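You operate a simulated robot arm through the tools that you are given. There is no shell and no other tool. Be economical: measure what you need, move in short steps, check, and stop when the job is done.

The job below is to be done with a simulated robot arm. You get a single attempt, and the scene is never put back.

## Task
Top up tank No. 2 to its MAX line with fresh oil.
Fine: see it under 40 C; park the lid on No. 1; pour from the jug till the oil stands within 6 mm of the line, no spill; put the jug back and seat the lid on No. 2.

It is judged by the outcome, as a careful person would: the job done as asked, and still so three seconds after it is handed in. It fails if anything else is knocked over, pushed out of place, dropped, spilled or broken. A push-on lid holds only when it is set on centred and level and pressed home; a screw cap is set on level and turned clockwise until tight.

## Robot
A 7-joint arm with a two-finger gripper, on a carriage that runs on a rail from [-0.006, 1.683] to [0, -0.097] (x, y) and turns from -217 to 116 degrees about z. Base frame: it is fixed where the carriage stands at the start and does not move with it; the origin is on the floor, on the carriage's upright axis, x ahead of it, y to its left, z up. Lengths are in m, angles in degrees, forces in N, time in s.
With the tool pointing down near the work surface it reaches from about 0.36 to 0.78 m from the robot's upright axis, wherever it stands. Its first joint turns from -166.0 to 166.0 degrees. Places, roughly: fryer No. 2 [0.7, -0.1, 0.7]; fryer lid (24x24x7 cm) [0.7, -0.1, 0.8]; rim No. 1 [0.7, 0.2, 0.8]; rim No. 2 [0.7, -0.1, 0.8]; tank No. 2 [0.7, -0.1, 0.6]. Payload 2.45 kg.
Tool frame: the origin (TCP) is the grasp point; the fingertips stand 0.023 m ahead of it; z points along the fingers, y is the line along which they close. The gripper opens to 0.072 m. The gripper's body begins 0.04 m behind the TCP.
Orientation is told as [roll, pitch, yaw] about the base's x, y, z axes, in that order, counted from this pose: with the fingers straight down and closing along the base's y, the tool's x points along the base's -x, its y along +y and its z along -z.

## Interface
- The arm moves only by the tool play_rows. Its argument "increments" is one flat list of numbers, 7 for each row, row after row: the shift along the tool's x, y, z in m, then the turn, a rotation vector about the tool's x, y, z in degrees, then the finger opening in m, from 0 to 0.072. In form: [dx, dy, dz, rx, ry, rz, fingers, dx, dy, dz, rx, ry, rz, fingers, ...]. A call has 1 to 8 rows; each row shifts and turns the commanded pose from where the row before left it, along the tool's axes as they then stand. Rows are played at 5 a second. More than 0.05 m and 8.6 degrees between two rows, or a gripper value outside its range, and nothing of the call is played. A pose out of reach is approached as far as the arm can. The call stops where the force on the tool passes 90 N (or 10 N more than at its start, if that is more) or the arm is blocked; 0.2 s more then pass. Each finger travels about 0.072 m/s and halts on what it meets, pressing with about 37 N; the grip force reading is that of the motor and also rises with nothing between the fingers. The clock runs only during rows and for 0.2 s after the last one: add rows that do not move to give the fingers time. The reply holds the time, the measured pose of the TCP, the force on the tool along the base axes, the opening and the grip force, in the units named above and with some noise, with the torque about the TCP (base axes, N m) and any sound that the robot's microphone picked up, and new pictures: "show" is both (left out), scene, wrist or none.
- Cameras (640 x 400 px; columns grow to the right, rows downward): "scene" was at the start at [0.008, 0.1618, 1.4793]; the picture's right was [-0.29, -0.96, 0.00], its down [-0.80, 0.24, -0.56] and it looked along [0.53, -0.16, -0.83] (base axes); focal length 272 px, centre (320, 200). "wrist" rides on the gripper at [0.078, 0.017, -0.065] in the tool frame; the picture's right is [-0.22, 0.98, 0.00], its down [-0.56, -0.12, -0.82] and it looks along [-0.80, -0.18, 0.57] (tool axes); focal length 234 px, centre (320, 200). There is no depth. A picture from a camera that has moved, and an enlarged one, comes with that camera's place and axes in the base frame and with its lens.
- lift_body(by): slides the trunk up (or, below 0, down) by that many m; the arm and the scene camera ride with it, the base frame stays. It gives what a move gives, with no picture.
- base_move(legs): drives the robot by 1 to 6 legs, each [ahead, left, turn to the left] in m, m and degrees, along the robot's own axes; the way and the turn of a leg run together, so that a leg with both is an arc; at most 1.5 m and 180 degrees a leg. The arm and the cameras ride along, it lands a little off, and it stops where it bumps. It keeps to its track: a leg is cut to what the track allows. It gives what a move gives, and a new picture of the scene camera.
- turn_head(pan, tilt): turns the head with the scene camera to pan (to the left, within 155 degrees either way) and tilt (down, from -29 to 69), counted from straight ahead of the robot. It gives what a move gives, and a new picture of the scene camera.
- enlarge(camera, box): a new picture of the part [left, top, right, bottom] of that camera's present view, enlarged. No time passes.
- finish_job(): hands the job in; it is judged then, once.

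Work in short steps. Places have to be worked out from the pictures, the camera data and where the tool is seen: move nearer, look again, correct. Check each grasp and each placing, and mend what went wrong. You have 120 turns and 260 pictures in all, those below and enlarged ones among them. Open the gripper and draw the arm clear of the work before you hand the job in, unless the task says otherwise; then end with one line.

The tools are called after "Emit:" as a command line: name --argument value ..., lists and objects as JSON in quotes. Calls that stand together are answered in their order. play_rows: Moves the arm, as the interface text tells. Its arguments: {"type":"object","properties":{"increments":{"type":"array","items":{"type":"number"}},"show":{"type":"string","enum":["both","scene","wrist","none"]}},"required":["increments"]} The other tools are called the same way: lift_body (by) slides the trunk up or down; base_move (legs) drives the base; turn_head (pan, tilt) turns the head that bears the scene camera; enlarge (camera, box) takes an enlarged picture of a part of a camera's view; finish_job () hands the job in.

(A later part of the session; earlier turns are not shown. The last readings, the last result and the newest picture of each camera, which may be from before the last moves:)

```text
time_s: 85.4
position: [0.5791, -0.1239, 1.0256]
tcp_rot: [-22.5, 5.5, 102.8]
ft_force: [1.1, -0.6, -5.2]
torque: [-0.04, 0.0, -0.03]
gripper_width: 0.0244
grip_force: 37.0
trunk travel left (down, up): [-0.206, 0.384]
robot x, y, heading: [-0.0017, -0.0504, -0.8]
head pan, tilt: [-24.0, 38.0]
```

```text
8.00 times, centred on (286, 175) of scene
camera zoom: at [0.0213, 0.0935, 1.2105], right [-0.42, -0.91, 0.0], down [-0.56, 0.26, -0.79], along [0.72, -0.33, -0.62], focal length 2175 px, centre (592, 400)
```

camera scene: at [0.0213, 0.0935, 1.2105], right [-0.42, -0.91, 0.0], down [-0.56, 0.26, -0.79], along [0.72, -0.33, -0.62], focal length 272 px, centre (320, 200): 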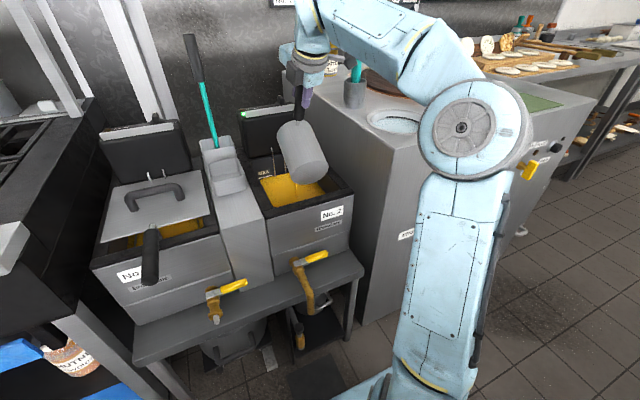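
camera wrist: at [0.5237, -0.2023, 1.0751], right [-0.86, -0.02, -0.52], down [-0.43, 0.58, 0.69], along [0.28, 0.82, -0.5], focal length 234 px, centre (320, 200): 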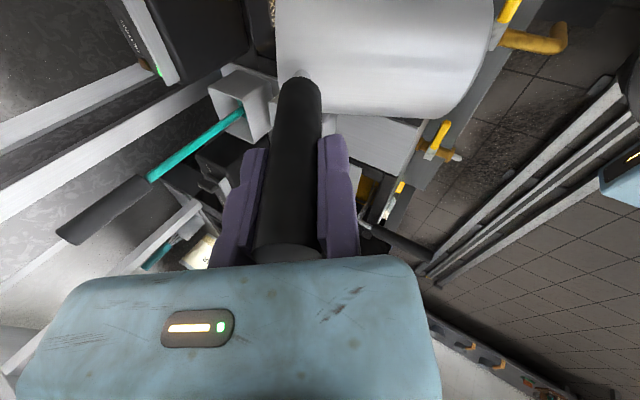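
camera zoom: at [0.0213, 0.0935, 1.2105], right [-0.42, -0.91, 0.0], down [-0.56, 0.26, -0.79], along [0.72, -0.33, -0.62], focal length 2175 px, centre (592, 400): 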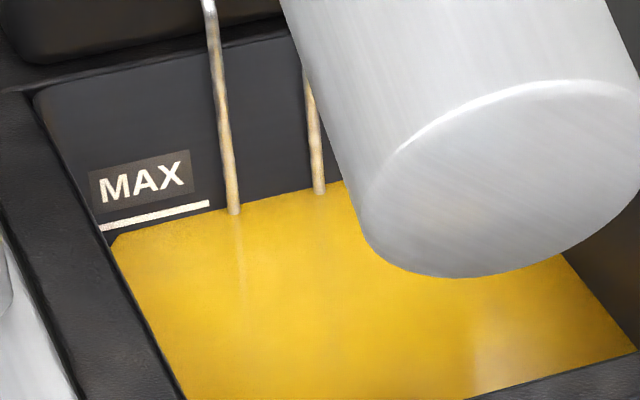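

About 6 mm below now. Continue 4° more.

Emit:
play_rows --increments '[0.0018, -0.0071, 0.001, -1.94, -0.48, 0, 0.0, 0.0018, -0.0071, 0.001, -1.94, -0.48, 0, 0.0, 0, 0, 0, 0, 0, 0, 0.0, 0, 0, 0, 0, 0, 0, 0.0, 0, 0, 0, 0, 0, 0, 0.0, 0, 0, 0, 0, 0, 0, 0.0]' --show "none"

Emit:
enlarge --camera "scene" --box '[246, 150, 326, 200]'

```text
time_s: 86.8
position: [0.5955, -0.1253, 1.0281]
tcp_rot: [-18.4, 4.6, 103.0]
ft_force: [-0.3, -0.1, -5.6]
torque: [-0.03, -0.04, 0.02]
gripper_width: 0.0244
grip_force: 37.1
trunk travel left (down, up): [-0.206, 0.384]
robot x, y, heading: [0.0029, -0.0554, -0.7]
head pan, tilt: [-24.0, 38.0]
```

```text
8.00 times, centred on (286, 175) of scene
camera zoom: at [0.0213, 0.0935, 1.2105], right [-0.42, -0.91, 0.0], down [-0.56, 0.26, -0.79], along [0.72, -0.33, -0.62], focal length 2175 px, centre (592, 400)
```

zoom: 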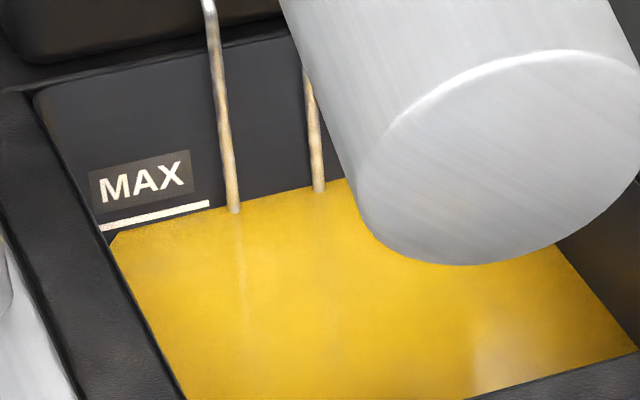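

Roughly 5 mm below. I tilt 8° more.

Emit:
play_rows --increments '[0.0015, -0.0058, -0.0016, -1.94, -0.48, 0, 0.0, 0.0015, -0.0058, -0.0016, -1.94, -0.48, 0, 0.0, 0, 0, 0, 0, 0, 0, 0.0, 0.0015, -0.0058, -0.0016, -1.94, -0.48, 0, 0.0, 0.0015, -0.0058, -0.0016, -1.94, -0.48, 0, 0.0, 0, 0, 0, 0, 0, 0, 0.0, 0, 0, 0, 0, 0, 0, 0.0]' --show "scene"

Emit:
enlarge --camera "scene" --box '[246, 150, 326, 200]'

```text
time_s: 88.4
position: [0.6167, -0.124, 1.0413]
tcp_rot: [-10.7, 2.9, 103.5]
ft_force: [0.5, 0.0, -5.1]
torque: [-0.03, -0.17, 0.02]
gripper_width: 0.0245
grip_force: 37.0
trunk travel left (down, up): [-0.206, 0.384]
robot x, y, heading: [0.0, -0.0497, -0.9]
head pan, tilt: [-24.0, 38.0]
camera scene: at [0.0214, 0.0935, 1.2105], right [-0.42, -0.91, 0.0], down [-0.56, 0.26, -0.79], along [0.72, -0.33, -0.62], focal length 272 px, centre (320, 200)
```

scene: 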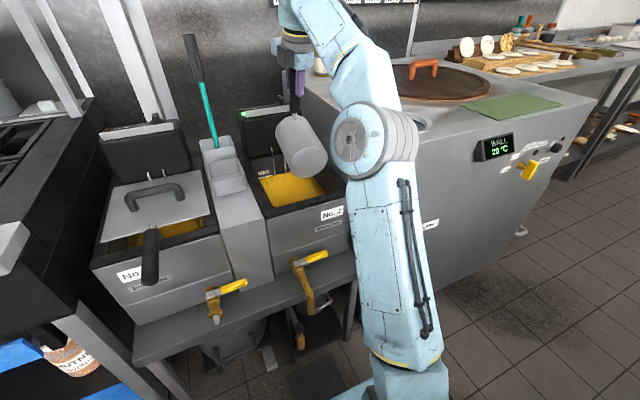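

```text
8.00 times, centred on (286, 175) of scene
camera zoom: at [0.0214, 0.0935, 1.2105], right [-0.42, -0.91, 0.0], down [-0.56, 0.26, -0.79], along [0.72, -0.33, -0.62], focal length 2175 px, centre (592, 400)
```

zoom: 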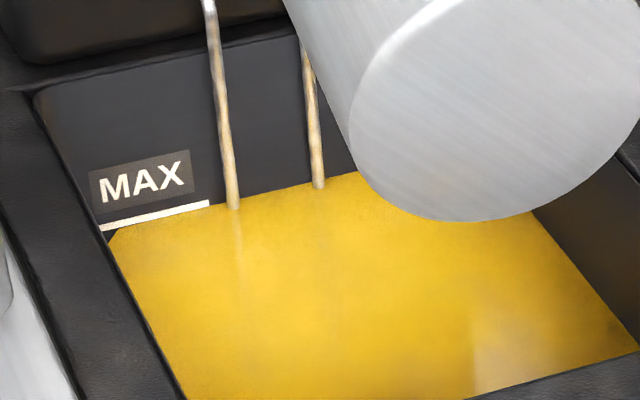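

About 3 mm below now. I zoom closely on the line to measure.

Emit:
enlarge --camera "scene" --box '[254, 164, 286, 184]'

```text
16.00 times, centred on (270, 174) of scene
camera zoom: at [0.0214, 0.0935, 1.2105], right [-0.42, -0.91, 0.0], down [-0.56, 0.26, -0.79], along [0.72, -0.33, -0.62], focal length 4350 px, centre (1120, 616)
```

zoom: 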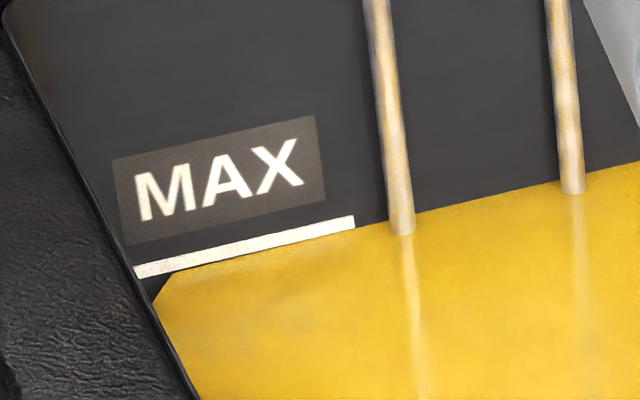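

Oil edge now just meets the lower edge of the MAX line (~2 mm below its centre) – well within 6 mm. I tip the jug back upright along the reverse path.

Emit:
play_rows --increments '[-0.0058, 0.0234, -0.0006, 7.66, 1.91, 0, 0.0, -0.0057, 0.023, -0.0039, 7.66, 1.91, 0, 0.0, -0.0055, 0.0222, -0.0072, 7.66, 1.91, 0, 0.0, -0.0025, 0.01, -0.0072, 7.66, 1.91, 0, 0.0, 0, 0, 0, 0, 0, 0, 0.0]' --show "scene"

Emit:
play_rows --increments '[-0.0022, 0.0089, -0.0086, 7.66, 1.91, 0, 0.0, -0.0019, 0.0078, -0.0097, 7.66, 1.91, 0, 0.0, -0.0016, 0.0064, -0.0107, 7.66, 1.91, 0, 0.0, -0.0012, 0.0049, -0.0115, 7.66, 1.91, 0, 0.0, -0.0008, 0.0033, -0.0121, 7.66, 1.91, 0, 0.0, -0.0004, 0.0017, -0.0125, 7.66, 1.91, 0, 0.0, 0, 0, 0, 0, 0, 0, 0.0]' --show "scene"

Emit:
enlarge --camera "scene" --box '[246, 160, 342, 220]'

```text
time_s: 89.6
position: [0.5348, -0.1271, 1.0317]
tcp_rot: [-41.7, 9.6, 100.0]
ft_force: [0.0, 0.6, -5.8]
torque: [-0.06, 0.31, -0.01]
gripper_width: 0.0244
grip_force: 37.3
trunk travel left (down, up): [-0.206, 0.384]
robot x, y, heading: [0.0, -0.0539, -0.5]
head pan, tilt: [-24.0, 38.0]
camera scene: at [0.0212, 0.0936, 1.2105], right [-0.42, -0.91, 0.0], down [-0.56, 0.26, -0.79], along [0.72, -0.33, -0.62], focal length 272 px, centre (320, 200)
```

scene: 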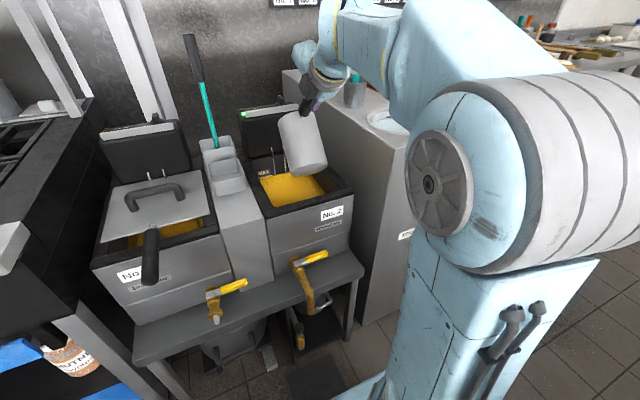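

```text
time_s: 91.4
position: [0.4329, -0.2041, 1.0467]
tcp_rot: [-90.0, 13.9, 77.5]
ft_force: [-1.3, -0.8, -4.4]
torque: [-0.47, 0.68, 0.0]
gripper_width: 0.0248
grip_force: 37.1
out of reach, approached as far as the arm can: row 4, 5
trunk travel left (down, up): [-0.206, 0.384]
robot x, y, heading: [0.0035, -0.0552, -0.7]
head pan, tilt: [-24.0, 38.0]
stopped in row 7: the arm was blocked; the commanded pose is now the measured one
camera scene: at [0.0209, 0.0933, 1.2088], right [-0.42, -0.91, 0.0], down [-0.56, 0.26, -0.79], along [0.72, -0.33, -0.62], focal length 272 px, centre (320, 200)
```

scene: 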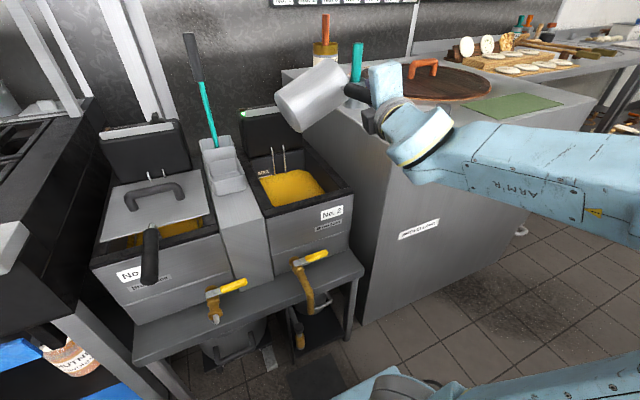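

```text
6.67 times, centred on (294, 190) of scene
camera zoom: at [0.0209, 0.0933, 1.2088], right [-0.42, -0.91, 0.0], down [-0.56, 0.26, -0.79], along [0.72, -0.33, -0.62], focal length 1812 px, centre (493, 267)
```

zoom: 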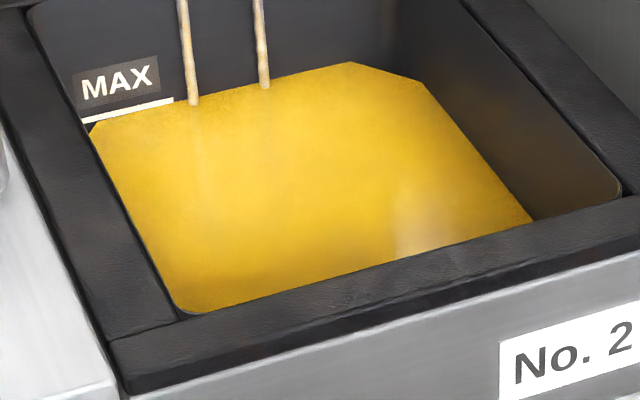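

The arm passed near a singularity and was blocked; the jug looks rolled. I inspect it closely before anything else.

Emit:
enlarge --camera "scene" --box '[240, 40, 432, 160]'

Emit:
play_rows --increments '[0, 0, 0, 0, 0, 0, 0.0]' --show "wrist"

```text
3.33 times, centred on (336, 100) of scene
camera zoom: at [0.0209, 0.0933, 1.2088], right [-0.42, -0.91, 0.0], down [-0.56, 0.26, -0.79], along [0.72, -0.33, -0.62], focal length 906 px, centre (267, 533)
```

zoom: 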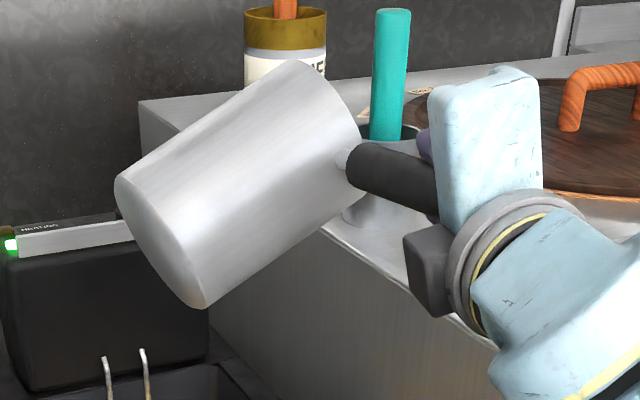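

```text
time_s: 91.8
position: [0.4345, -0.2029, 1.0457]
tcp_rot: [-90.1, 13.9, 77.7]
ft_force: [0.6, 1.2, -6.0]
torque: [-0.5, 0.75, 0.02]
gripper_width: 0.0251
grip_force: 36.7
trunk travel left (down, up): [-0.206, 0.384]
robot x, y, heading: [0.0018, -0.0501, -0.4]
head pan, tilt: [-24.0, 38.0]
camera wrist: at [0.3537, -0.2658, 1.0491], right [0.0, -0.02, -1.0], down [-0.68, 0.73, -0.01], along [0.73, 0.68, -0.02], focal length 234 px, centre (320, 200)
```

wrist: 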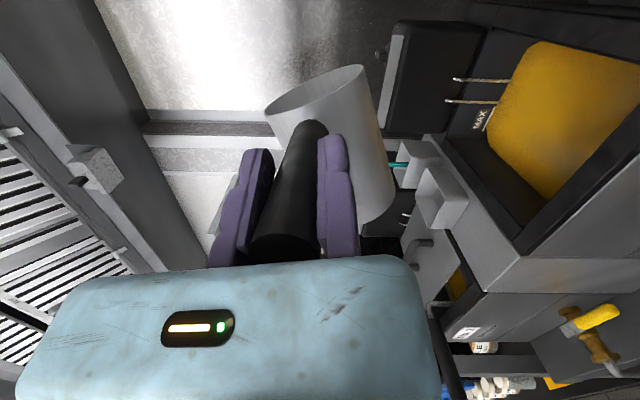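

The jug swung about its handle: top toward −y by ~50°, still less than the 80° it was poured to, so what's left should stay in. No oil seen on surfaces. I slowly roll the tool −8° steps to right it while restoring yaw, checking as I go.

Emit:
play_rows --increments '[0, 0, 0, 0, 0, -4, 0.0, 0, 0, 0, 0, 0, -4, 0.0, 0, 0, 0, 0, 0, -4, 0.0, 0, 0, 0, 0, 0, 0, 0.0]' --show "scene"

Emit:
enlarge --camera "scene" --box '[240, 40, 432, 160]'

```text
time_s: 92.8
position: [0.4345, -0.2036, 1.0479]
tcp_rot: [-90.1, 25.8, 77.8]
ft_force: [0.9, -0.4, -6.1]
torque: [-0.44, 0.73, 0.01]
gripper_width: 0.0252
grip_force: 36.8
trunk travel left (down, up): [-0.206, 0.384]
robot x, y, heading: [0.0001, -0.0527, -0.8]
head pan, tilt: [-24.0, 38.0]
camera scene: at [0.0214, 0.0935, 1.2105], right [-0.42, -0.91, 0.0], down [-0.56, 0.26, -0.79], along [0.72, -0.33, -0.62], focal length 272 px, centre (320, 200)
```

scene: 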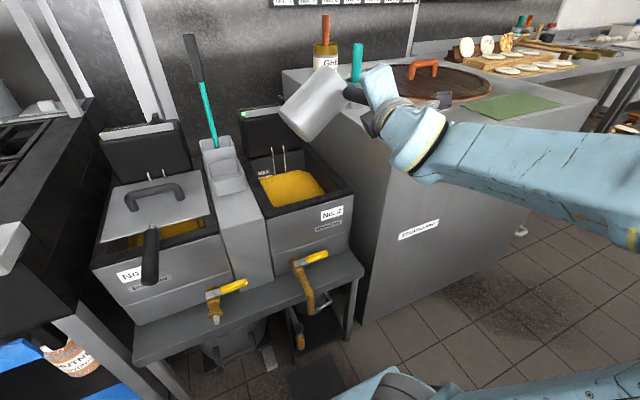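

```text
3.33 times, centred on (336, 100) of scene
camera zoom: at [0.0214, 0.0935, 1.2105], right [-0.42, -0.91, 0.0], down [-0.56, 0.26, -0.79], along [0.72, -0.33, -0.62], focal length 906 px, centre (267, 533)
```

zoom: 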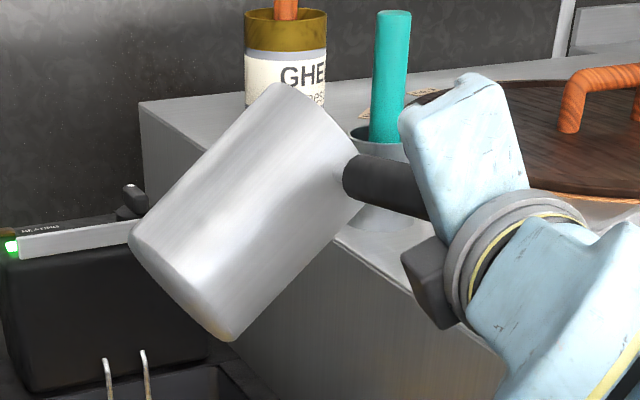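

The jug follows. I continue −36° in steps of 6°.

Emit:
play_rows --increments '[0, 0, 0, 0, 0, -5, 0.0, 0, 0, 0, 0, 0, -5, 0.0, 0, 0, 0, 0, 0, -5, 0.0, 0, 0, 0, 0, 0, -5, 0.0, 0, 0, 0, 0, 0, 0, 0.0]' --show "none"

Emit:
enlarge --camera "scene" --box '[240, 40, 432, 160]'

```text
time_s: 94.0
position: [0.4329, -0.2028, 1.0465]
tcp_rot: [-90.2, 45.7, 77.6]
ft_force: [-1.9, -0.6, -5.0]
torque: [-0.39, 1.65, -0.26]
gripper_width: 0.0247
grip_force: 36.9
trunk travel left (down, up): [-0.206, 0.384]
robot x, y, heading: [0.0019, -0.0528, -0.8]
head pan, tilt: [-24.0, 38.0]
```

```text
3.33 times, centred on (336, 100) of scene
camera zoom: at [0.0214, 0.0935, 1.2105], right [-0.42, -0.91, 0.0], down [-0.56, 0.26, -0.79], along [0.72, -0.33, -0.62], focal length 906 px, centre (267, 533)
```

zoom: 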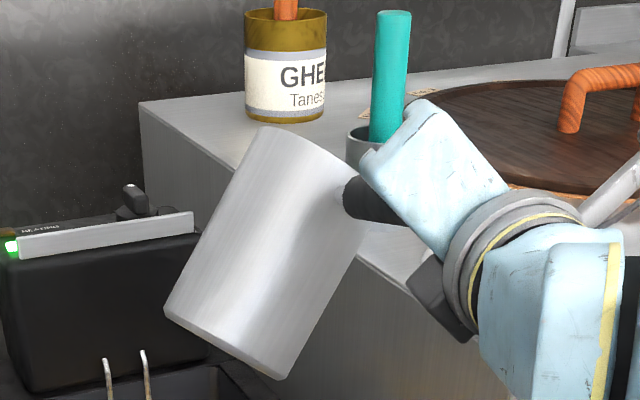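

Roughly 20° remain; continue.

Emit:
play_rows --increments '[0, 0, 0, 0, 0, -5, 0.0, 0, 0, 0, 0, 0, -5, 0.0, 0, 0, 0, 0, 0, -5, 0.0, 0, 0, 0, 0, 0, -4, 0.0, 0, 0, 0, 0, 0, 0, 0.0]' --show "wrist"

Emit:
enlarge --camera "scene" --box '[240, 40, 432, 160]'

```text
time_s: 95.2
position: [0.4334, -0.2022, 1.0458]
tcp_rot: [-90.4, 64.7, 77.5]
ft_force: [0.7, -0.6, -5.1]
torque: [-0.17, 0.65, 0.0]
gripper_width: 0.0248
grip_force: 36.8
trunk travel left (down, up): [-0.206, 0.384]
robot x, y, heading: [-0.001, -0.0544, -1.0]
head pan, tilt: [-24.0, 38.0]
camera wrist: at [0.3603, -0.2353, 1.1101], right [-0.17, -0.77, -0.61], down [-0.72, 0.52, -0.46], along [0.67, 0.37, -0.65], focal length 234 px, centre (320, 200)
```

wrist: 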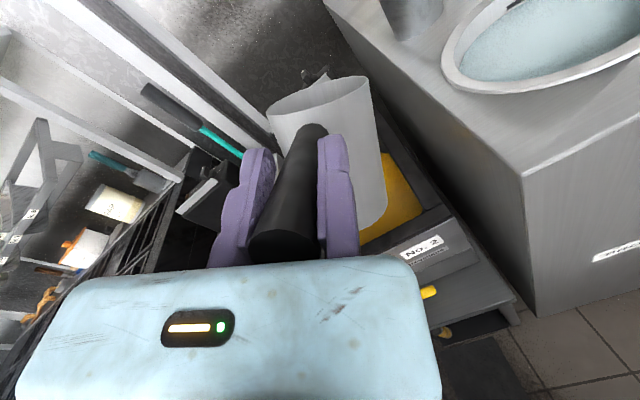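

```text
3.33 times, centred on (336, 100) of scene
camera zoom: at [0.0214, 0.0935, 1.2105], right [-0.42, -0.91, 0.0], down [-0.56, 0.26, -0.79], along [0.72, -0.33, -0.62], focal length 906 px, centre (267, 533)
```

zoom: 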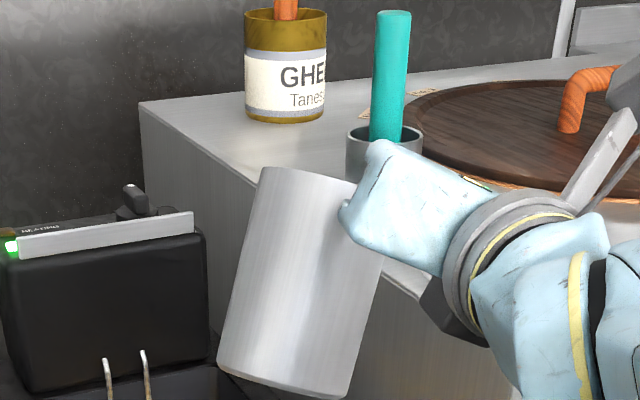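

Still leaning ~10–20° right and slightly forward. I roll 10° further and pitch back 8°, then look from a different head angle.

Emit:
play_rows --increments '[0, 0, 0, 0, 0, -5, 0.0, 0, 0, 0, 0, 0, -5, 0.0, 0, 0, 0, 1.05, 3.86, 0, 0.0, 0, 0, 0, 1.05, 3.86, 0, 0.0, 0, 0, 0, 0, 0, 0, 0.0]' --show "wrist"

Emit:
turn_head --pan -35 --tilt 20

Emit:
enlarge --camera "scene" --box '[180, 100, 372, 220]'

```text
time_s: 96.4
position: [0.4352, -0.2025, 1.0472]
tcp_rot: [-118.6, 72.8, 50.2]
ft_force: [-0.3, -0.2, -5.8]
torque: [-0.01, 0.68, 0.04]
gripper_width: 0.0248
grip_force: 36.6
trunk travel left (down, up): [-0.206, 0.384]
robot x, y, heading: [0.0001, -0.0499, -0.8]
head pan, tilt: [-24.0, 38.0]
camera wrist: at [0.3539, -0.2221, 1.1087], right [-0.12, -0.88, -0.46], down [-0.66, 0.42, -0.62], along [0.74, 0.23, -0.64], focal length 234 px, centre (320, 200)
```

wrist: 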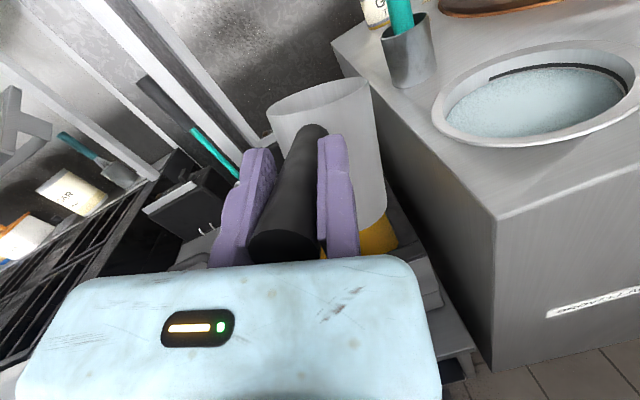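

```text
time_s: 97.2
position: [0.4337, -0.2029, 1.0479]
tcp_rot: [-118.6, 72.8, 50.4]
ft_force: [0.1, 0.5, -5.3]
torque: [-0.1, 0.7, -0.02]
gripper_width: 0.0247
grip_force: 37.2
trunk travel left (down, up): [-0.206, 0.384]
robot x, y, heading: [-0.0007, -0.0544, -1.0]
head pan, tilt: [-35.0, 20.0]
camera scene: at [0.0186, 0.0753, 1.2389], right [-0.58, -0.81, 0.0], down [-0.28, 0.2, -0.94], along [0.76, -0.55, -0.34], focal length 272 px, centre (320, 200)
```

scene: 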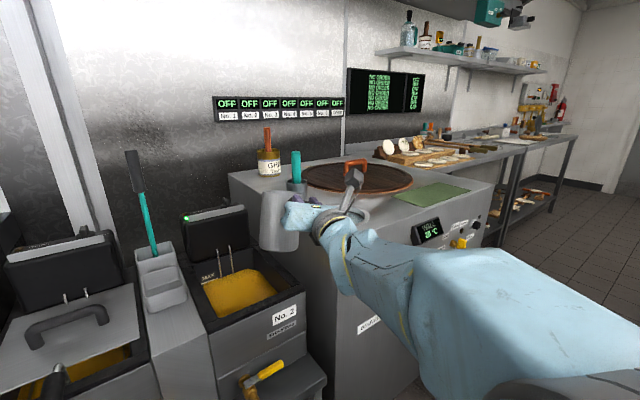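

```text
3.33 times, centred on (276, 160) of scene
camera zoom: at [0.0186, 0.0753, 1.2389], right [-0.58, -0.81, 0.0], down [-0.28, 0.2, -0.94], along [0.76, -0.55, -0.34], focal length 906 px, centre (467, 333)
```

zoom: 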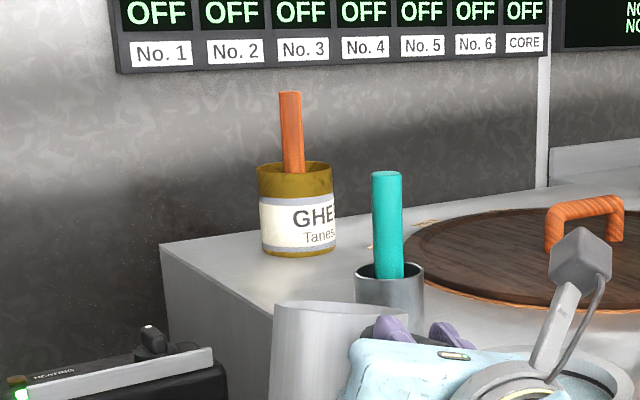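

Nearly upright now. I view the whole jug.

Emit:
enlarge --camera "scene" --box '[220, 160, 380, 260]'

```text
4.00 times, centred on (300, 210) of scene
camera zoom: at [0.0186, 0.0753, 1.2389], right [-0.58, -0.81, 0.0], down [-0.28, 0.2, -0.94], along [0.76, -0.55, -0.34], focal length 1087 px, centre (400, 160)
```

zoom: 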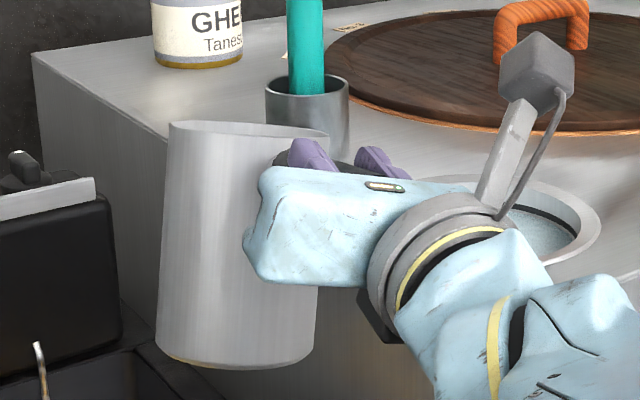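

Needs ~6° more roll and ~8° more pitch back. Apply and view.

Emit:
play_rows --increments '[0, 0, 0, 0, 0, -6, 0.0, 0, 0, 0, 0.6, 3.95, 0, 0.0, 0, 0, 0, 0.6, 3.95, 0, 0.0, 0, 0, 0, 0, 0, 0, 0.0]' --show "none"

Emit:
enlarge --camera "scene" --box '[220, 160, 380, 260]'

```text
time_s: 98.2
position: [0.4342, -0.2037, 1.0468]
tcp_rot: [-151.0, 71.5, 17.8]
ft_force: [0.3, 0.0, -5.3]
torque: [0.03, 0.8, 0.0]
gripper_width: 0.0246
grip_force: 37.0
trunk travel left (down, up): [-0.206, 0.384]
robot x, y, heading: [-0.0004, -0.0508, -0.5]
head pan, tilt: [-35.0, 20.0]
```

```text
4.00 times, centred on (300, 210) of scene
camera zoom: at [0.0186, 0.0752, 1.239], right [-0.58, -0.81, 0.0], down [-0.28, 0.2, -0.94], along [0.76, -0.55, -0.34], focal length 1087 px, centre (400, 160)
```

zoom: 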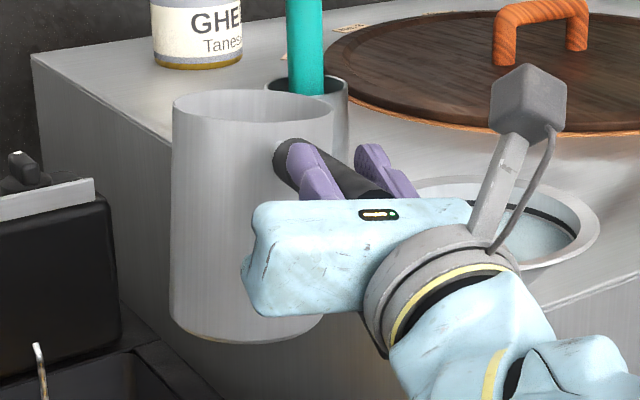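

Jug is upright now. I turn it +12.5° about the vertical to restore the handle direction.

Emit:
play_rows --increments '[0, 0, 0, 5.93, -0.96, 1.73, 0.0, 0, 0, 0, 5.93, -0.96, 1.73, 0.0, 0, 0, 0, 0, 0, 0, 0.0]' --show "none"

Emit:
enlarge --camera "scene" --box '[220, 150, 380, 250]'

```text
time_s: 99.0
position: [0.4341, -0.2033, 1.0494]
tcp_rot: [-150.9, 71.5, 30.6]
ft_force: [-0.4, -0.2, -6.1]
torque: [-0.16, 0.75, -0.03]
gripper_width: 0.0245
grip_force: 37.5
trunk travel left (down, up): [-0.206, 0.384]
robot x, y, heading: [0.0009, -0.0495, -0.7]
head pan, tilt: [-35.0, 20.0]
```

```text
4.00 times, centred on (300, 200) of scene
camera zoom: at [0.0186, 0.0752, 1.239], right [-0.58, -0.81, 0.0], down [-0.28, 0.2, -0.94], along [0.76, -0.55, -0.34], focal length 1087 px, centre (400, 200)
```

zoom: 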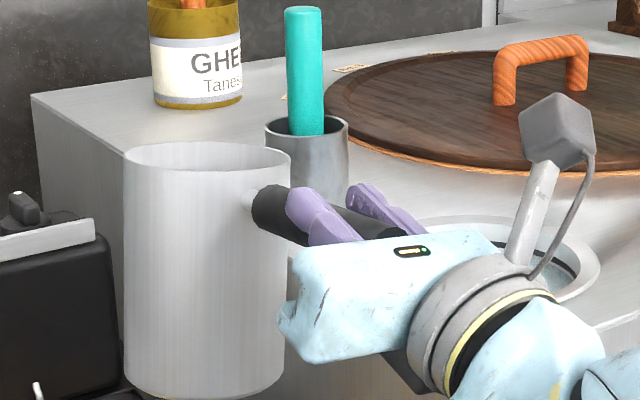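

Good. I correct the last ~4° roll and shift 23 mm forward, then drive left to the jug's stand.

Emit:
play_rows --increments '[-0.0063, 0.0011, 0.0221, 1.09, -0.2, -3.84, 0.0, 0, 0, 0, 0, 0, 0, 0.0]' --show "none"

Emit:
base_move --legs '[[0, 0.252, 0.7]]'

Emit:
turn_head --pan -25 --tilt 38

Emit:
enlarge --camera "scene" --box '[180, 50, 372, 170]'

```text
time_s: 99.6
position: [0.4581, -0.2026, 1.0452]
tcp_rot: [-163.1, 73.1, 19.1]
ft_force: [-0.1, 0.4, -6.3]
torque: [-0.13, 0.75, 0.03]
gripper_width: 0.0245
grip_force: 36.7
trunk travel left (down, up): [-0.206, 0.384]
robot x, y, heading: [-0.0008, -0.0529, -0.8]
head pan, tilt: [-35.0, 20.0]
```

```text
time_s: 101.4
position: [0.4599, 0.0495, 1.0463]
tcp_rot: [-162.9, 73.2, 19.7]
ft_force: [-0.1, -0.2, -5.5]
torque: [-0.17, 0.72, -0.01]
gripper_width: 0.0244
grip_force: 37.6
trunk travel left (down, up): [-0.206, 0.384]
robot x, y, heading: [-0.0003, 0.194, -0.2]
head pan, tilt: [-35.0, 20.0]
camera scene: at [0.0165, 0.3226, 1.239], right [-0.57, -0.82, 0.0], down [-0.28, 0.2, -0.94], along [0.77, -0.54, -0.34], focal length 272 px, centre (320, 200)
```

scene: 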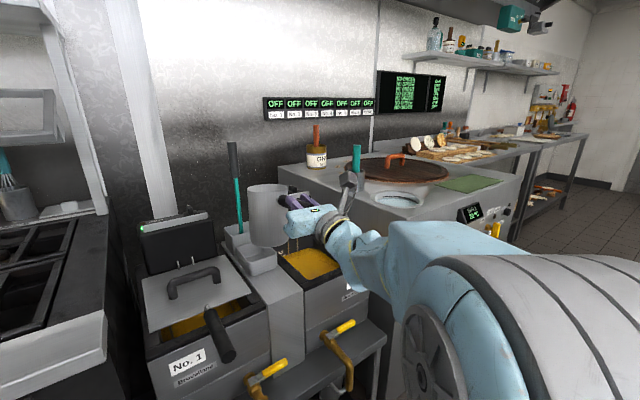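

```text
time_s: 102.2
position: [0.457, 0.0488, 1.0458]
tcp_rot: [-162.8, 73.2, 19.7]
ft_force: [0.2, 0.1, -5.8]
torque: [-0.16, 0.76, -0.04]
gripper_width: 0.0244
grip_force: 36.7
trunk travel left (down, up): [-0.206, 0.384]
robot x, y, heading: [-0.0019, 0.1964, -0.3]
head pan, tilt: [-25.0, 38.0]
camera scene: at [0.0184, 0.3396, 1.2106], right [-0.42, -0.91, 0.0], down [-0.56, 0.26, -0.79], along [0.71, -0.33, -0.62], focal length 272 px, centre (320, 200)
```

scene: 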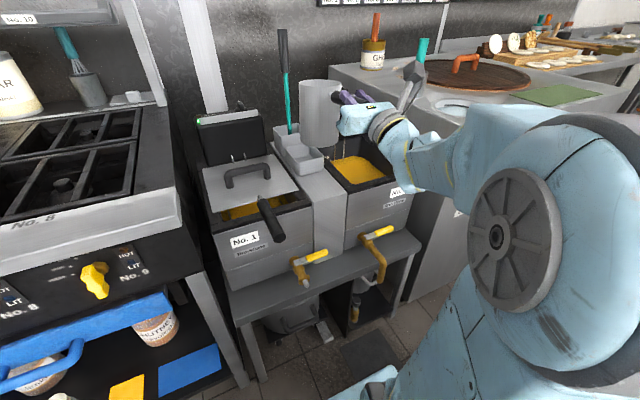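

```text
3.33 times, centred on (276, 110) of scene
camera zoom: at [0.0184, 0.3396, 1.2106], right [-0.42, -0.91, 0.0], down [-0.56, 0.26, -0.79], along [0.71, -0.33, -0.62], focal length 906 px, centre (467, 500)
```

zoom: 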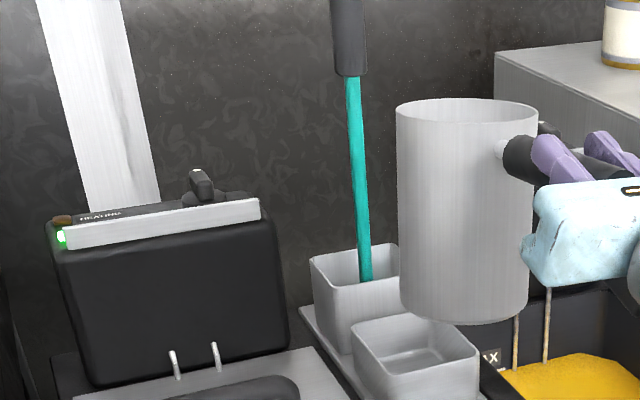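

Jug is upright above its stand. I lower it with the trunk to ~4 cm above the seat and look.

Emit:
lift_body --by -0.125

Emit:
turn_head --pan -28 --tilt 45

Emit:
enlarge --camera "scene" --box '[230, 20, 390, 120]'

```text
time_s: 103.8
position: [0.459, 0.0496, 0.9219]
tcp_rot: [-163.0, 73.1, 19.7]
ft_force: [0.0, -0.4, -6.1]
torque: [-0.18, 0.73, 0.01]
gripper_width: 0.0244
grip_force: 36.6
trunk travel left (down, up): [-0.081, 0.509]
robot x, y, heading: [-0.0033, 0.1949, 0.0]
head pan, tilt: [-25.0, 38.0]
```

```text
time_s: 104.5
position: [0.4581, 0.0491, 0.9209]
tcp_rot: [-162.9, 73.2, 19.8]
ft_force: [0.0, -0.1, -6.0]
torque: [-0.16, 0.72, 0.02]
gripper_width: 0.0244
grip_force: 36.9
trunk travel left (down, up): [-0.081, 0.509]
robot x, y, heading: [-0.0016, 0.1957, -0.1]
head pan, tilt: [-28.0, 45.0]
camera scene: at [0.012, 0.338, 1.0753], right [-0.47, -0.88, 0.0], down [-0.62, 0.33, -0.71], along [0.62, -0.33, -0.71], focal length 272 px, centre (320, 200)
```

scene: 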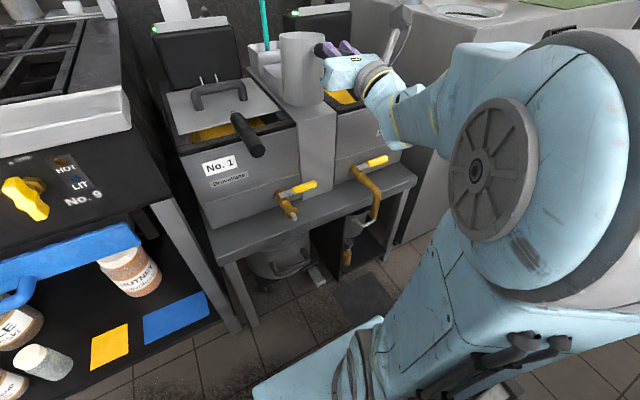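

```text
4.00 times, centred on (310, 70) of scene
camera zoom: at [0.012, 0.338, 1.0753], right [-0.47, -0.88, 0.0], down [-0.62, 0.33, -0.71], along [0.62, -0.33, -0.71], focal length 1087 px, centre (360, 720)
```

zoom: 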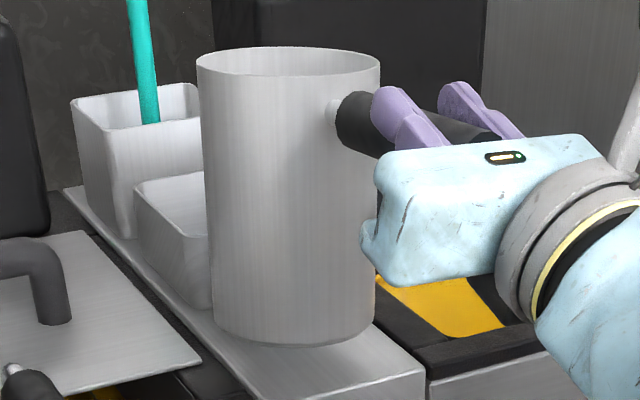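

Compared with the jug's original picture, it's now ~7 mm too far left and ~24 mm above its rest position. I shift 7 mm right and lower 18 mm.

Emit:
play_rows --increments '[-0.0057, 0.0075, -0.0017, 0, 0, 0, 0.0, -0.0057, 0.0005, -0.0017, 0, 0, 0, 0.0, -0.0057, 0.0005, -0.0017, 0, 0, 0, 0.0, 0, 0, 0, 0, 0, 0, 0.0]' --show "none"

Emit:
enlarge --camera "scene" --box '[230, 30, 390, 130]'

```text
time_s: 105.5
position: [0.4584, 0.0433, 0.9033]
tcp_rot: [-163.0, 73.1, 19.7]
ft_force: [1.0, 0.4, -2.0]
torque: [-0.19, 0.07, -0.09]
gripper_width: 0.0245
grip_force: 37.4
trunk travel left (down, up): [-0.081, 0.509]
robot x, y, heading: [0.0001, 0.1957, -0.1]
head pan, tilt: [-28.0, 45.0]
```

```text
4.00 times, centred on (310, 80) of scene
camera zoom: at [0.0119, 0.338, 1.0753], right [-0.47, -0.88, 0.0], down [-0.62, 0.33, -0.71], along [0.62, -0.33, -0.71], focal length 1087 px, centre (360, 680)
```

zoom: 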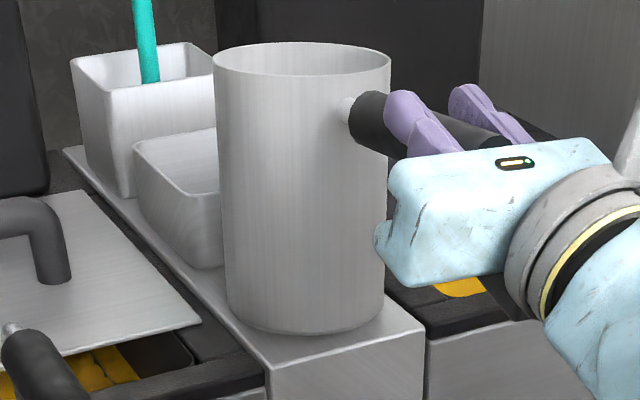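

Load dropped to −2 N: the jug is touching its stand, within ~7 mm of its original spot. I lower a bit more until the load is off.

Emit:
play_rows --increments '[-0.001, 0.0001, -0.0003, 0, 0, 0, 0.0, -0.001, 0.0001, -0.0003, 0, 0, 0, 0.0, 0, 0, 0, 0, 0, 0, 0.0]' --show "none"

Emit:
enlarge --camera "scene" --box '[230, 30, 390, 130]'

```text
time_s: 106.3
position: [0.4586, 0.0422, 0.8999]
tcp_rot: [-163.4, 73.1, 19.2]
ft_force: [-4.8, -0.1, 8.4]
torque: [-0.06, -0.97, -0.04]
gripper_width: 0.0243
grip_force: 36.9
trunk travel left (down, up): [-0.081, 0.509]
robot x, y, heading: [-0.0038, 0.1928, -0.0]
head pan, tilt: [-28.0, 45.0]
```

```text
4.00 times, centred on (310, 80) of scene
camera zoom: at [0.0109, 0.3381, 1.0754], right [-0.47, -0.88, 0.0], down [-0.62, 0.33, -0.71], along [0.62, -0.33, -0.71], focal length 1087 px, centre (360, 680)
```

zoom: 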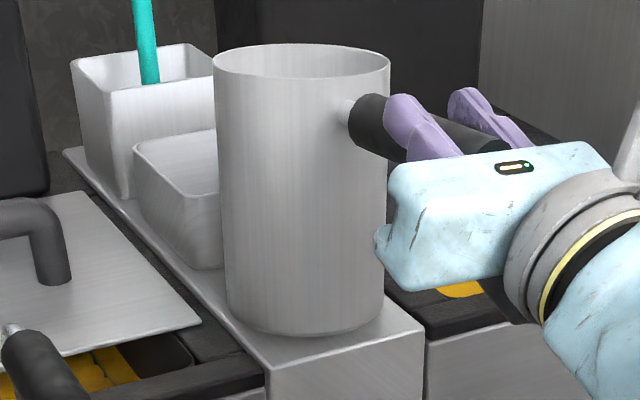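

Jug is on the stand. I open the gripper to release it and look.

Emit:
play_rows --increments '[0.0006, 0, 0.0002, 0, 0, 0, 0.022, 0, 0, 0, 0, 0, 0, 0.027, 0, 0, 0, 0, 0, 0, 0.035, 0, 0, 0, 0, 0, 0, 0.06, 0, 0, 0, 0, 0, 0, 0.072, 0, 0, 0, 0, 0, 0, 0.072]' --show "wrist"

Emit:
enlarge --camera "scene" --box '[230, 30, 390, 130]'

```text
time_s: 107.7
position: [0.4589, 0.0411, 0.9014]
tcp_rot: [-162.9, 73.0, 19.6]
ft_force: [-1.6, -0.3, -1.0]
torque: [-0.01, -0.02, -0.02]
gripper_width: 0.0722
grip_force: 0.1
trunk travel left (down, up): [-0.081, 0.509]
robot x, y, heading: [-0.0018, 0.1924, -0.2]
head pan, tilt: [-28.0, 45.0]
camera wrist: at [0.3767, 0.0165, 0.9554], right [0.11, -0.95, -0.29], down [-0.64, 0.15, -0.75], along [0.76, 0.27, -0.59], focal length 234 px, centre (320, 200)
```

wrist: 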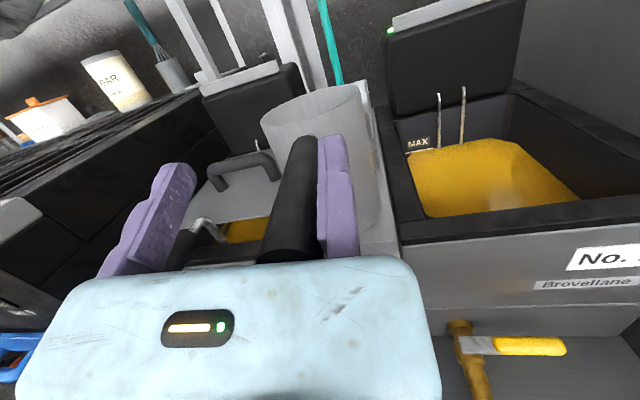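

```text
4.00 times, centred on (310, 80) of scene
camera zoom: at [0.0117, 0.338, 1.0753], right [-0.47, -0.88, 0.0], down [-0.62, 0.33, -0.71], along [0.62, -0.33, -0.71], focal length 1087 px, centre (360, 680)
```

zoom: 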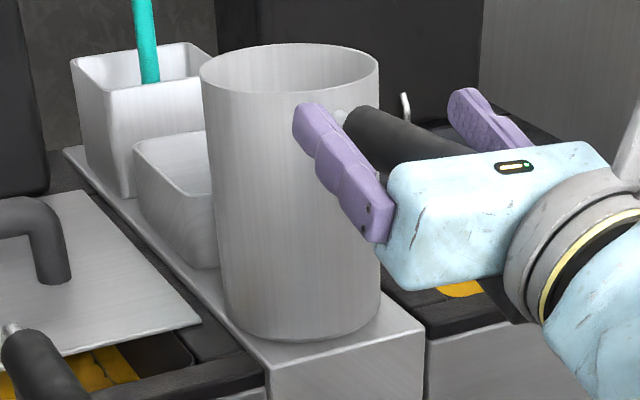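

Jug stands upright on its stand, released. I shift the fixed finger off the handle and raise straight up with the trunk.

Emit:
play_rows --increments '[0, 0.008, 0, 0, 0, 0, 0.072, 0, 0, 0, 0, 0, 0, 0.072]' --show "none"

Emit:
lift_body --by 0.25

Emit:
turn_head --pan -25 --tilt 45

Emit:
enlarge --camera "scene" --box '[190, 60, 430, 210]'

```text
time_s: 108.3
position: [0.4596, 0.0344, 0.8994]
tcp_rot: [-163.0, 73.0, 19.5]
ft_force: [-1.3, -0.1, -1.3]
torque: [-0.03, 0.01, 0.01]
gripper_width: 0.0721
grip_force: 0.0
trunk travel left (down, up): [-0.081, 0.509]
robot x, y, heading: [-0.0015, 0.1953, -0.1]
head pan, tilt: [-28.0, 45.0]
```

```text
time_s: 110.8
position: [0.4586, 0.0347, 1.1506]
tcp_rot: [-162.8, 73.1, 19.8]
ft_force: [-0.2, -0.5, 0.1]
torque: [0.01, 0.02, -0.01]
gripper_width: 0.0717
grip_force: 0.1
trunk travel left (down, up): [-0.331, 0.259]
robot x, y, heading: [-0.0001, 0.1957, 0.1]
head pan, tilt: [-28.0, 45.0]
```

```text
time_s: 111.5
position: [0.4591, 0.0333, 1.1499]
tcp_rot: [-162.8, 73.1, 19.6]
ft_force: [-1.3, 0.0, -0.1]
torque: [0.01, 0.03, -0.03]
gripper_width: 0.0718
grip_force: 0.0
trunk travel left (down, up): [-0.331, 0.259]
robot x, y, heading: [0.0007, 0.1946, 0.0]
head pan, tilt: [-25.0, 45.0]
camera scene: at [0.0136, 0.3418, 1.3253], right [-0.42, -0.91, 0.0], down [-0.64, 0.3, -0.71], along [0.64, -0.3, -0.71], focal length 272 px, centre (320, 200)
```

scene: 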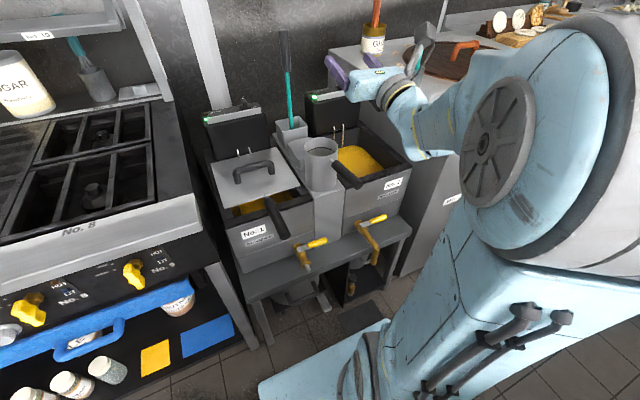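

```text
2.67 times, centred on (310, 135) of scene
camera zoom: at [0.0136, 0.3418, 1.3253], right [-0.42, -0.91, 0.0], down [-0.64, 0.3, -0.71], along [0.64, -0.3, -0.71], focal length 725 px, centre (347, 373)
```

zoom: 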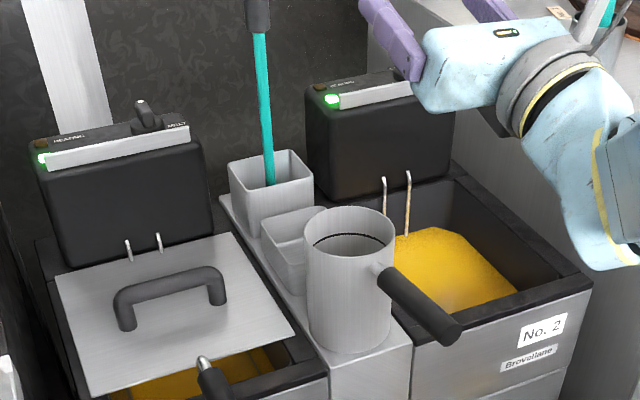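

Jug is back. I zoom into it, its surroundings and the floor for any spill, and recheck the oil level.

Emit:
enlarge --camera "scene" --box '[290, 120, 354, 160]'

Emit:
enlarge --camera "scene" --box '[320, 140, 384, 180]'

Emit:
enlarge --camera "scene" --box '[220, 150, 460, 300]'

```text
10.00 times, centred on (322, 140) of scene
camera zoom: at [0.0136, 0.3418, 1.3253], right [-0.42, -0.91, 0.0], down [-0.64, 0.3, -0.71], along [0.64, -0.3, -0.71], focal length 2718 px, centre (300, 800)
```

zoom: 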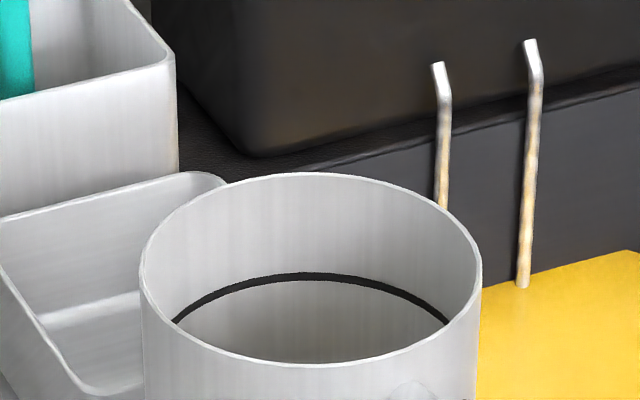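

```text
10.00 times, centred on (352, 160) of scene
camera zoom: at [0.0136, 0.3418, 1.3253], right [-0.42, -0.91, 0.0], down [-0.64, 0.3, -0.71], along [0.64, -0.3, -0.71], focal length 2718 px, centre (0, 600)
```

zoom: 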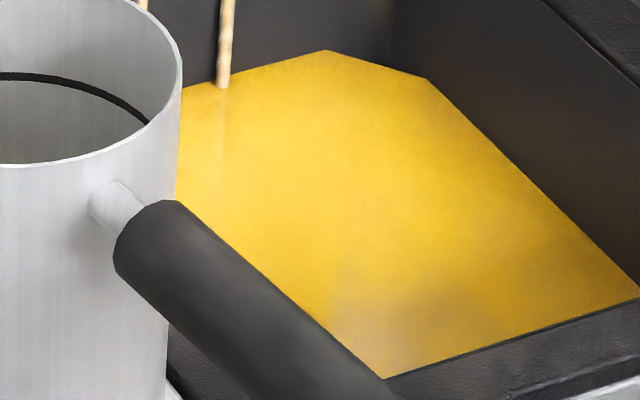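

```text
2.67 times, centred on (340, 225) of scene
camera zoom: at [0.0136, 0.3418, 1.3253], right [-0.42, -0.91, 0.0], down [-0.64, 0.3, -0.71], along [0.64, -0.3, -0.71], focal length 725 px, centre (267, 133)
```

zoom: 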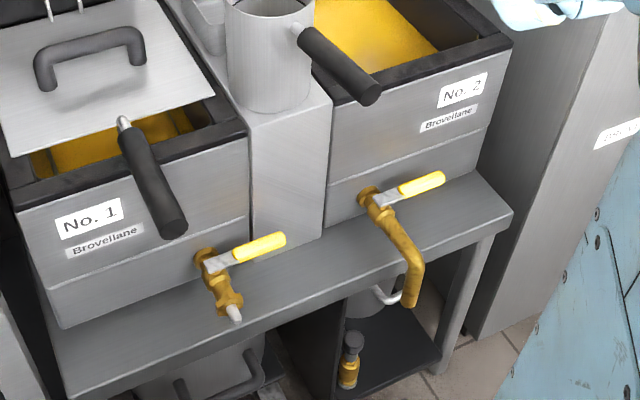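

No spill visible anywhere. Next the lid. I roll the tool back first (rz +77°), then will pitch it down.

Emit:
play_rows --increments '[0, 0, 0, 0, 0, 8, 0.072, 0, 0, 0, 0, 0, 8, 0.072, 0, 0, 0, 0, 0, 8, 0.072, 0, 0, 0, 0, 0, 8, 0.072, 0, 0, 0, 0, 0, 8, 0.072, 0, 0, 0, 0, 0, 8, 0.072, 0, 0, 0, 0, 0, 8, 0.072, 0, 0, 0, 0, 0, 8, 0.072]' --show "none"

Emit:
play_rows --increments '[0, 0, 0, 0, 0, 8, 0.072, 0, 0, 0, -8, 0, 0, 0.072, 0, 0, 0, -8, 0, 0, 0.072, 0, 0, 0, 0, 0, 0, 0.072]' --show "scene"

```text
time_s: 113.3
position: [0.4582, 0.0348, 1.1499]
tcp_rot: [-107.1, 19.8, 86.0]
ft_force: [0.4, -0.2, 0.3]
torque: [0.0, -0.01, -0.03]
gripper_width: 0.072
grip_force: 0.0
trunk travel left (down, up): [-0.331, 0.259]
robot x, y, heading: [-0.001, 0.1932, -0.2]
head pan, tilt: [-25.0, 45.0]
```

```text
time_s: 114.3
position: [0.4587, 0.0344, 1.1497]
tcp_rot: [-90.4, 12.4, 88.2]
ft_force: [0.7, -0.5, -0.1]
torque: [0.0, -0.02, 0.05]
gripper_width: 0.072
grip_force: 0.0
trunk travel left (down, up): [-0.331, 0.259]
robot x, y, heading: [-0.0019, 0.1939, -0.3]
head pan, tilt: [-25.0, 45.0]
camera scene: at [0.0135, 0.3418, 1.3253], right [-0.42, -0.91, 0.0], down [-0.64, 0.3, -0.71], along [0.64, -0.3, -0.71], focal length 272 px, centre (320, 200)
```

scene: 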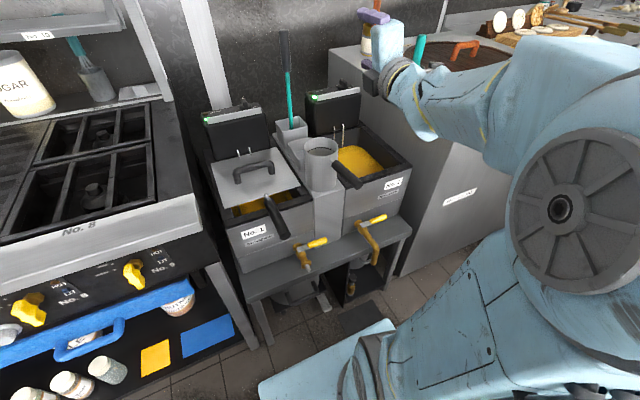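

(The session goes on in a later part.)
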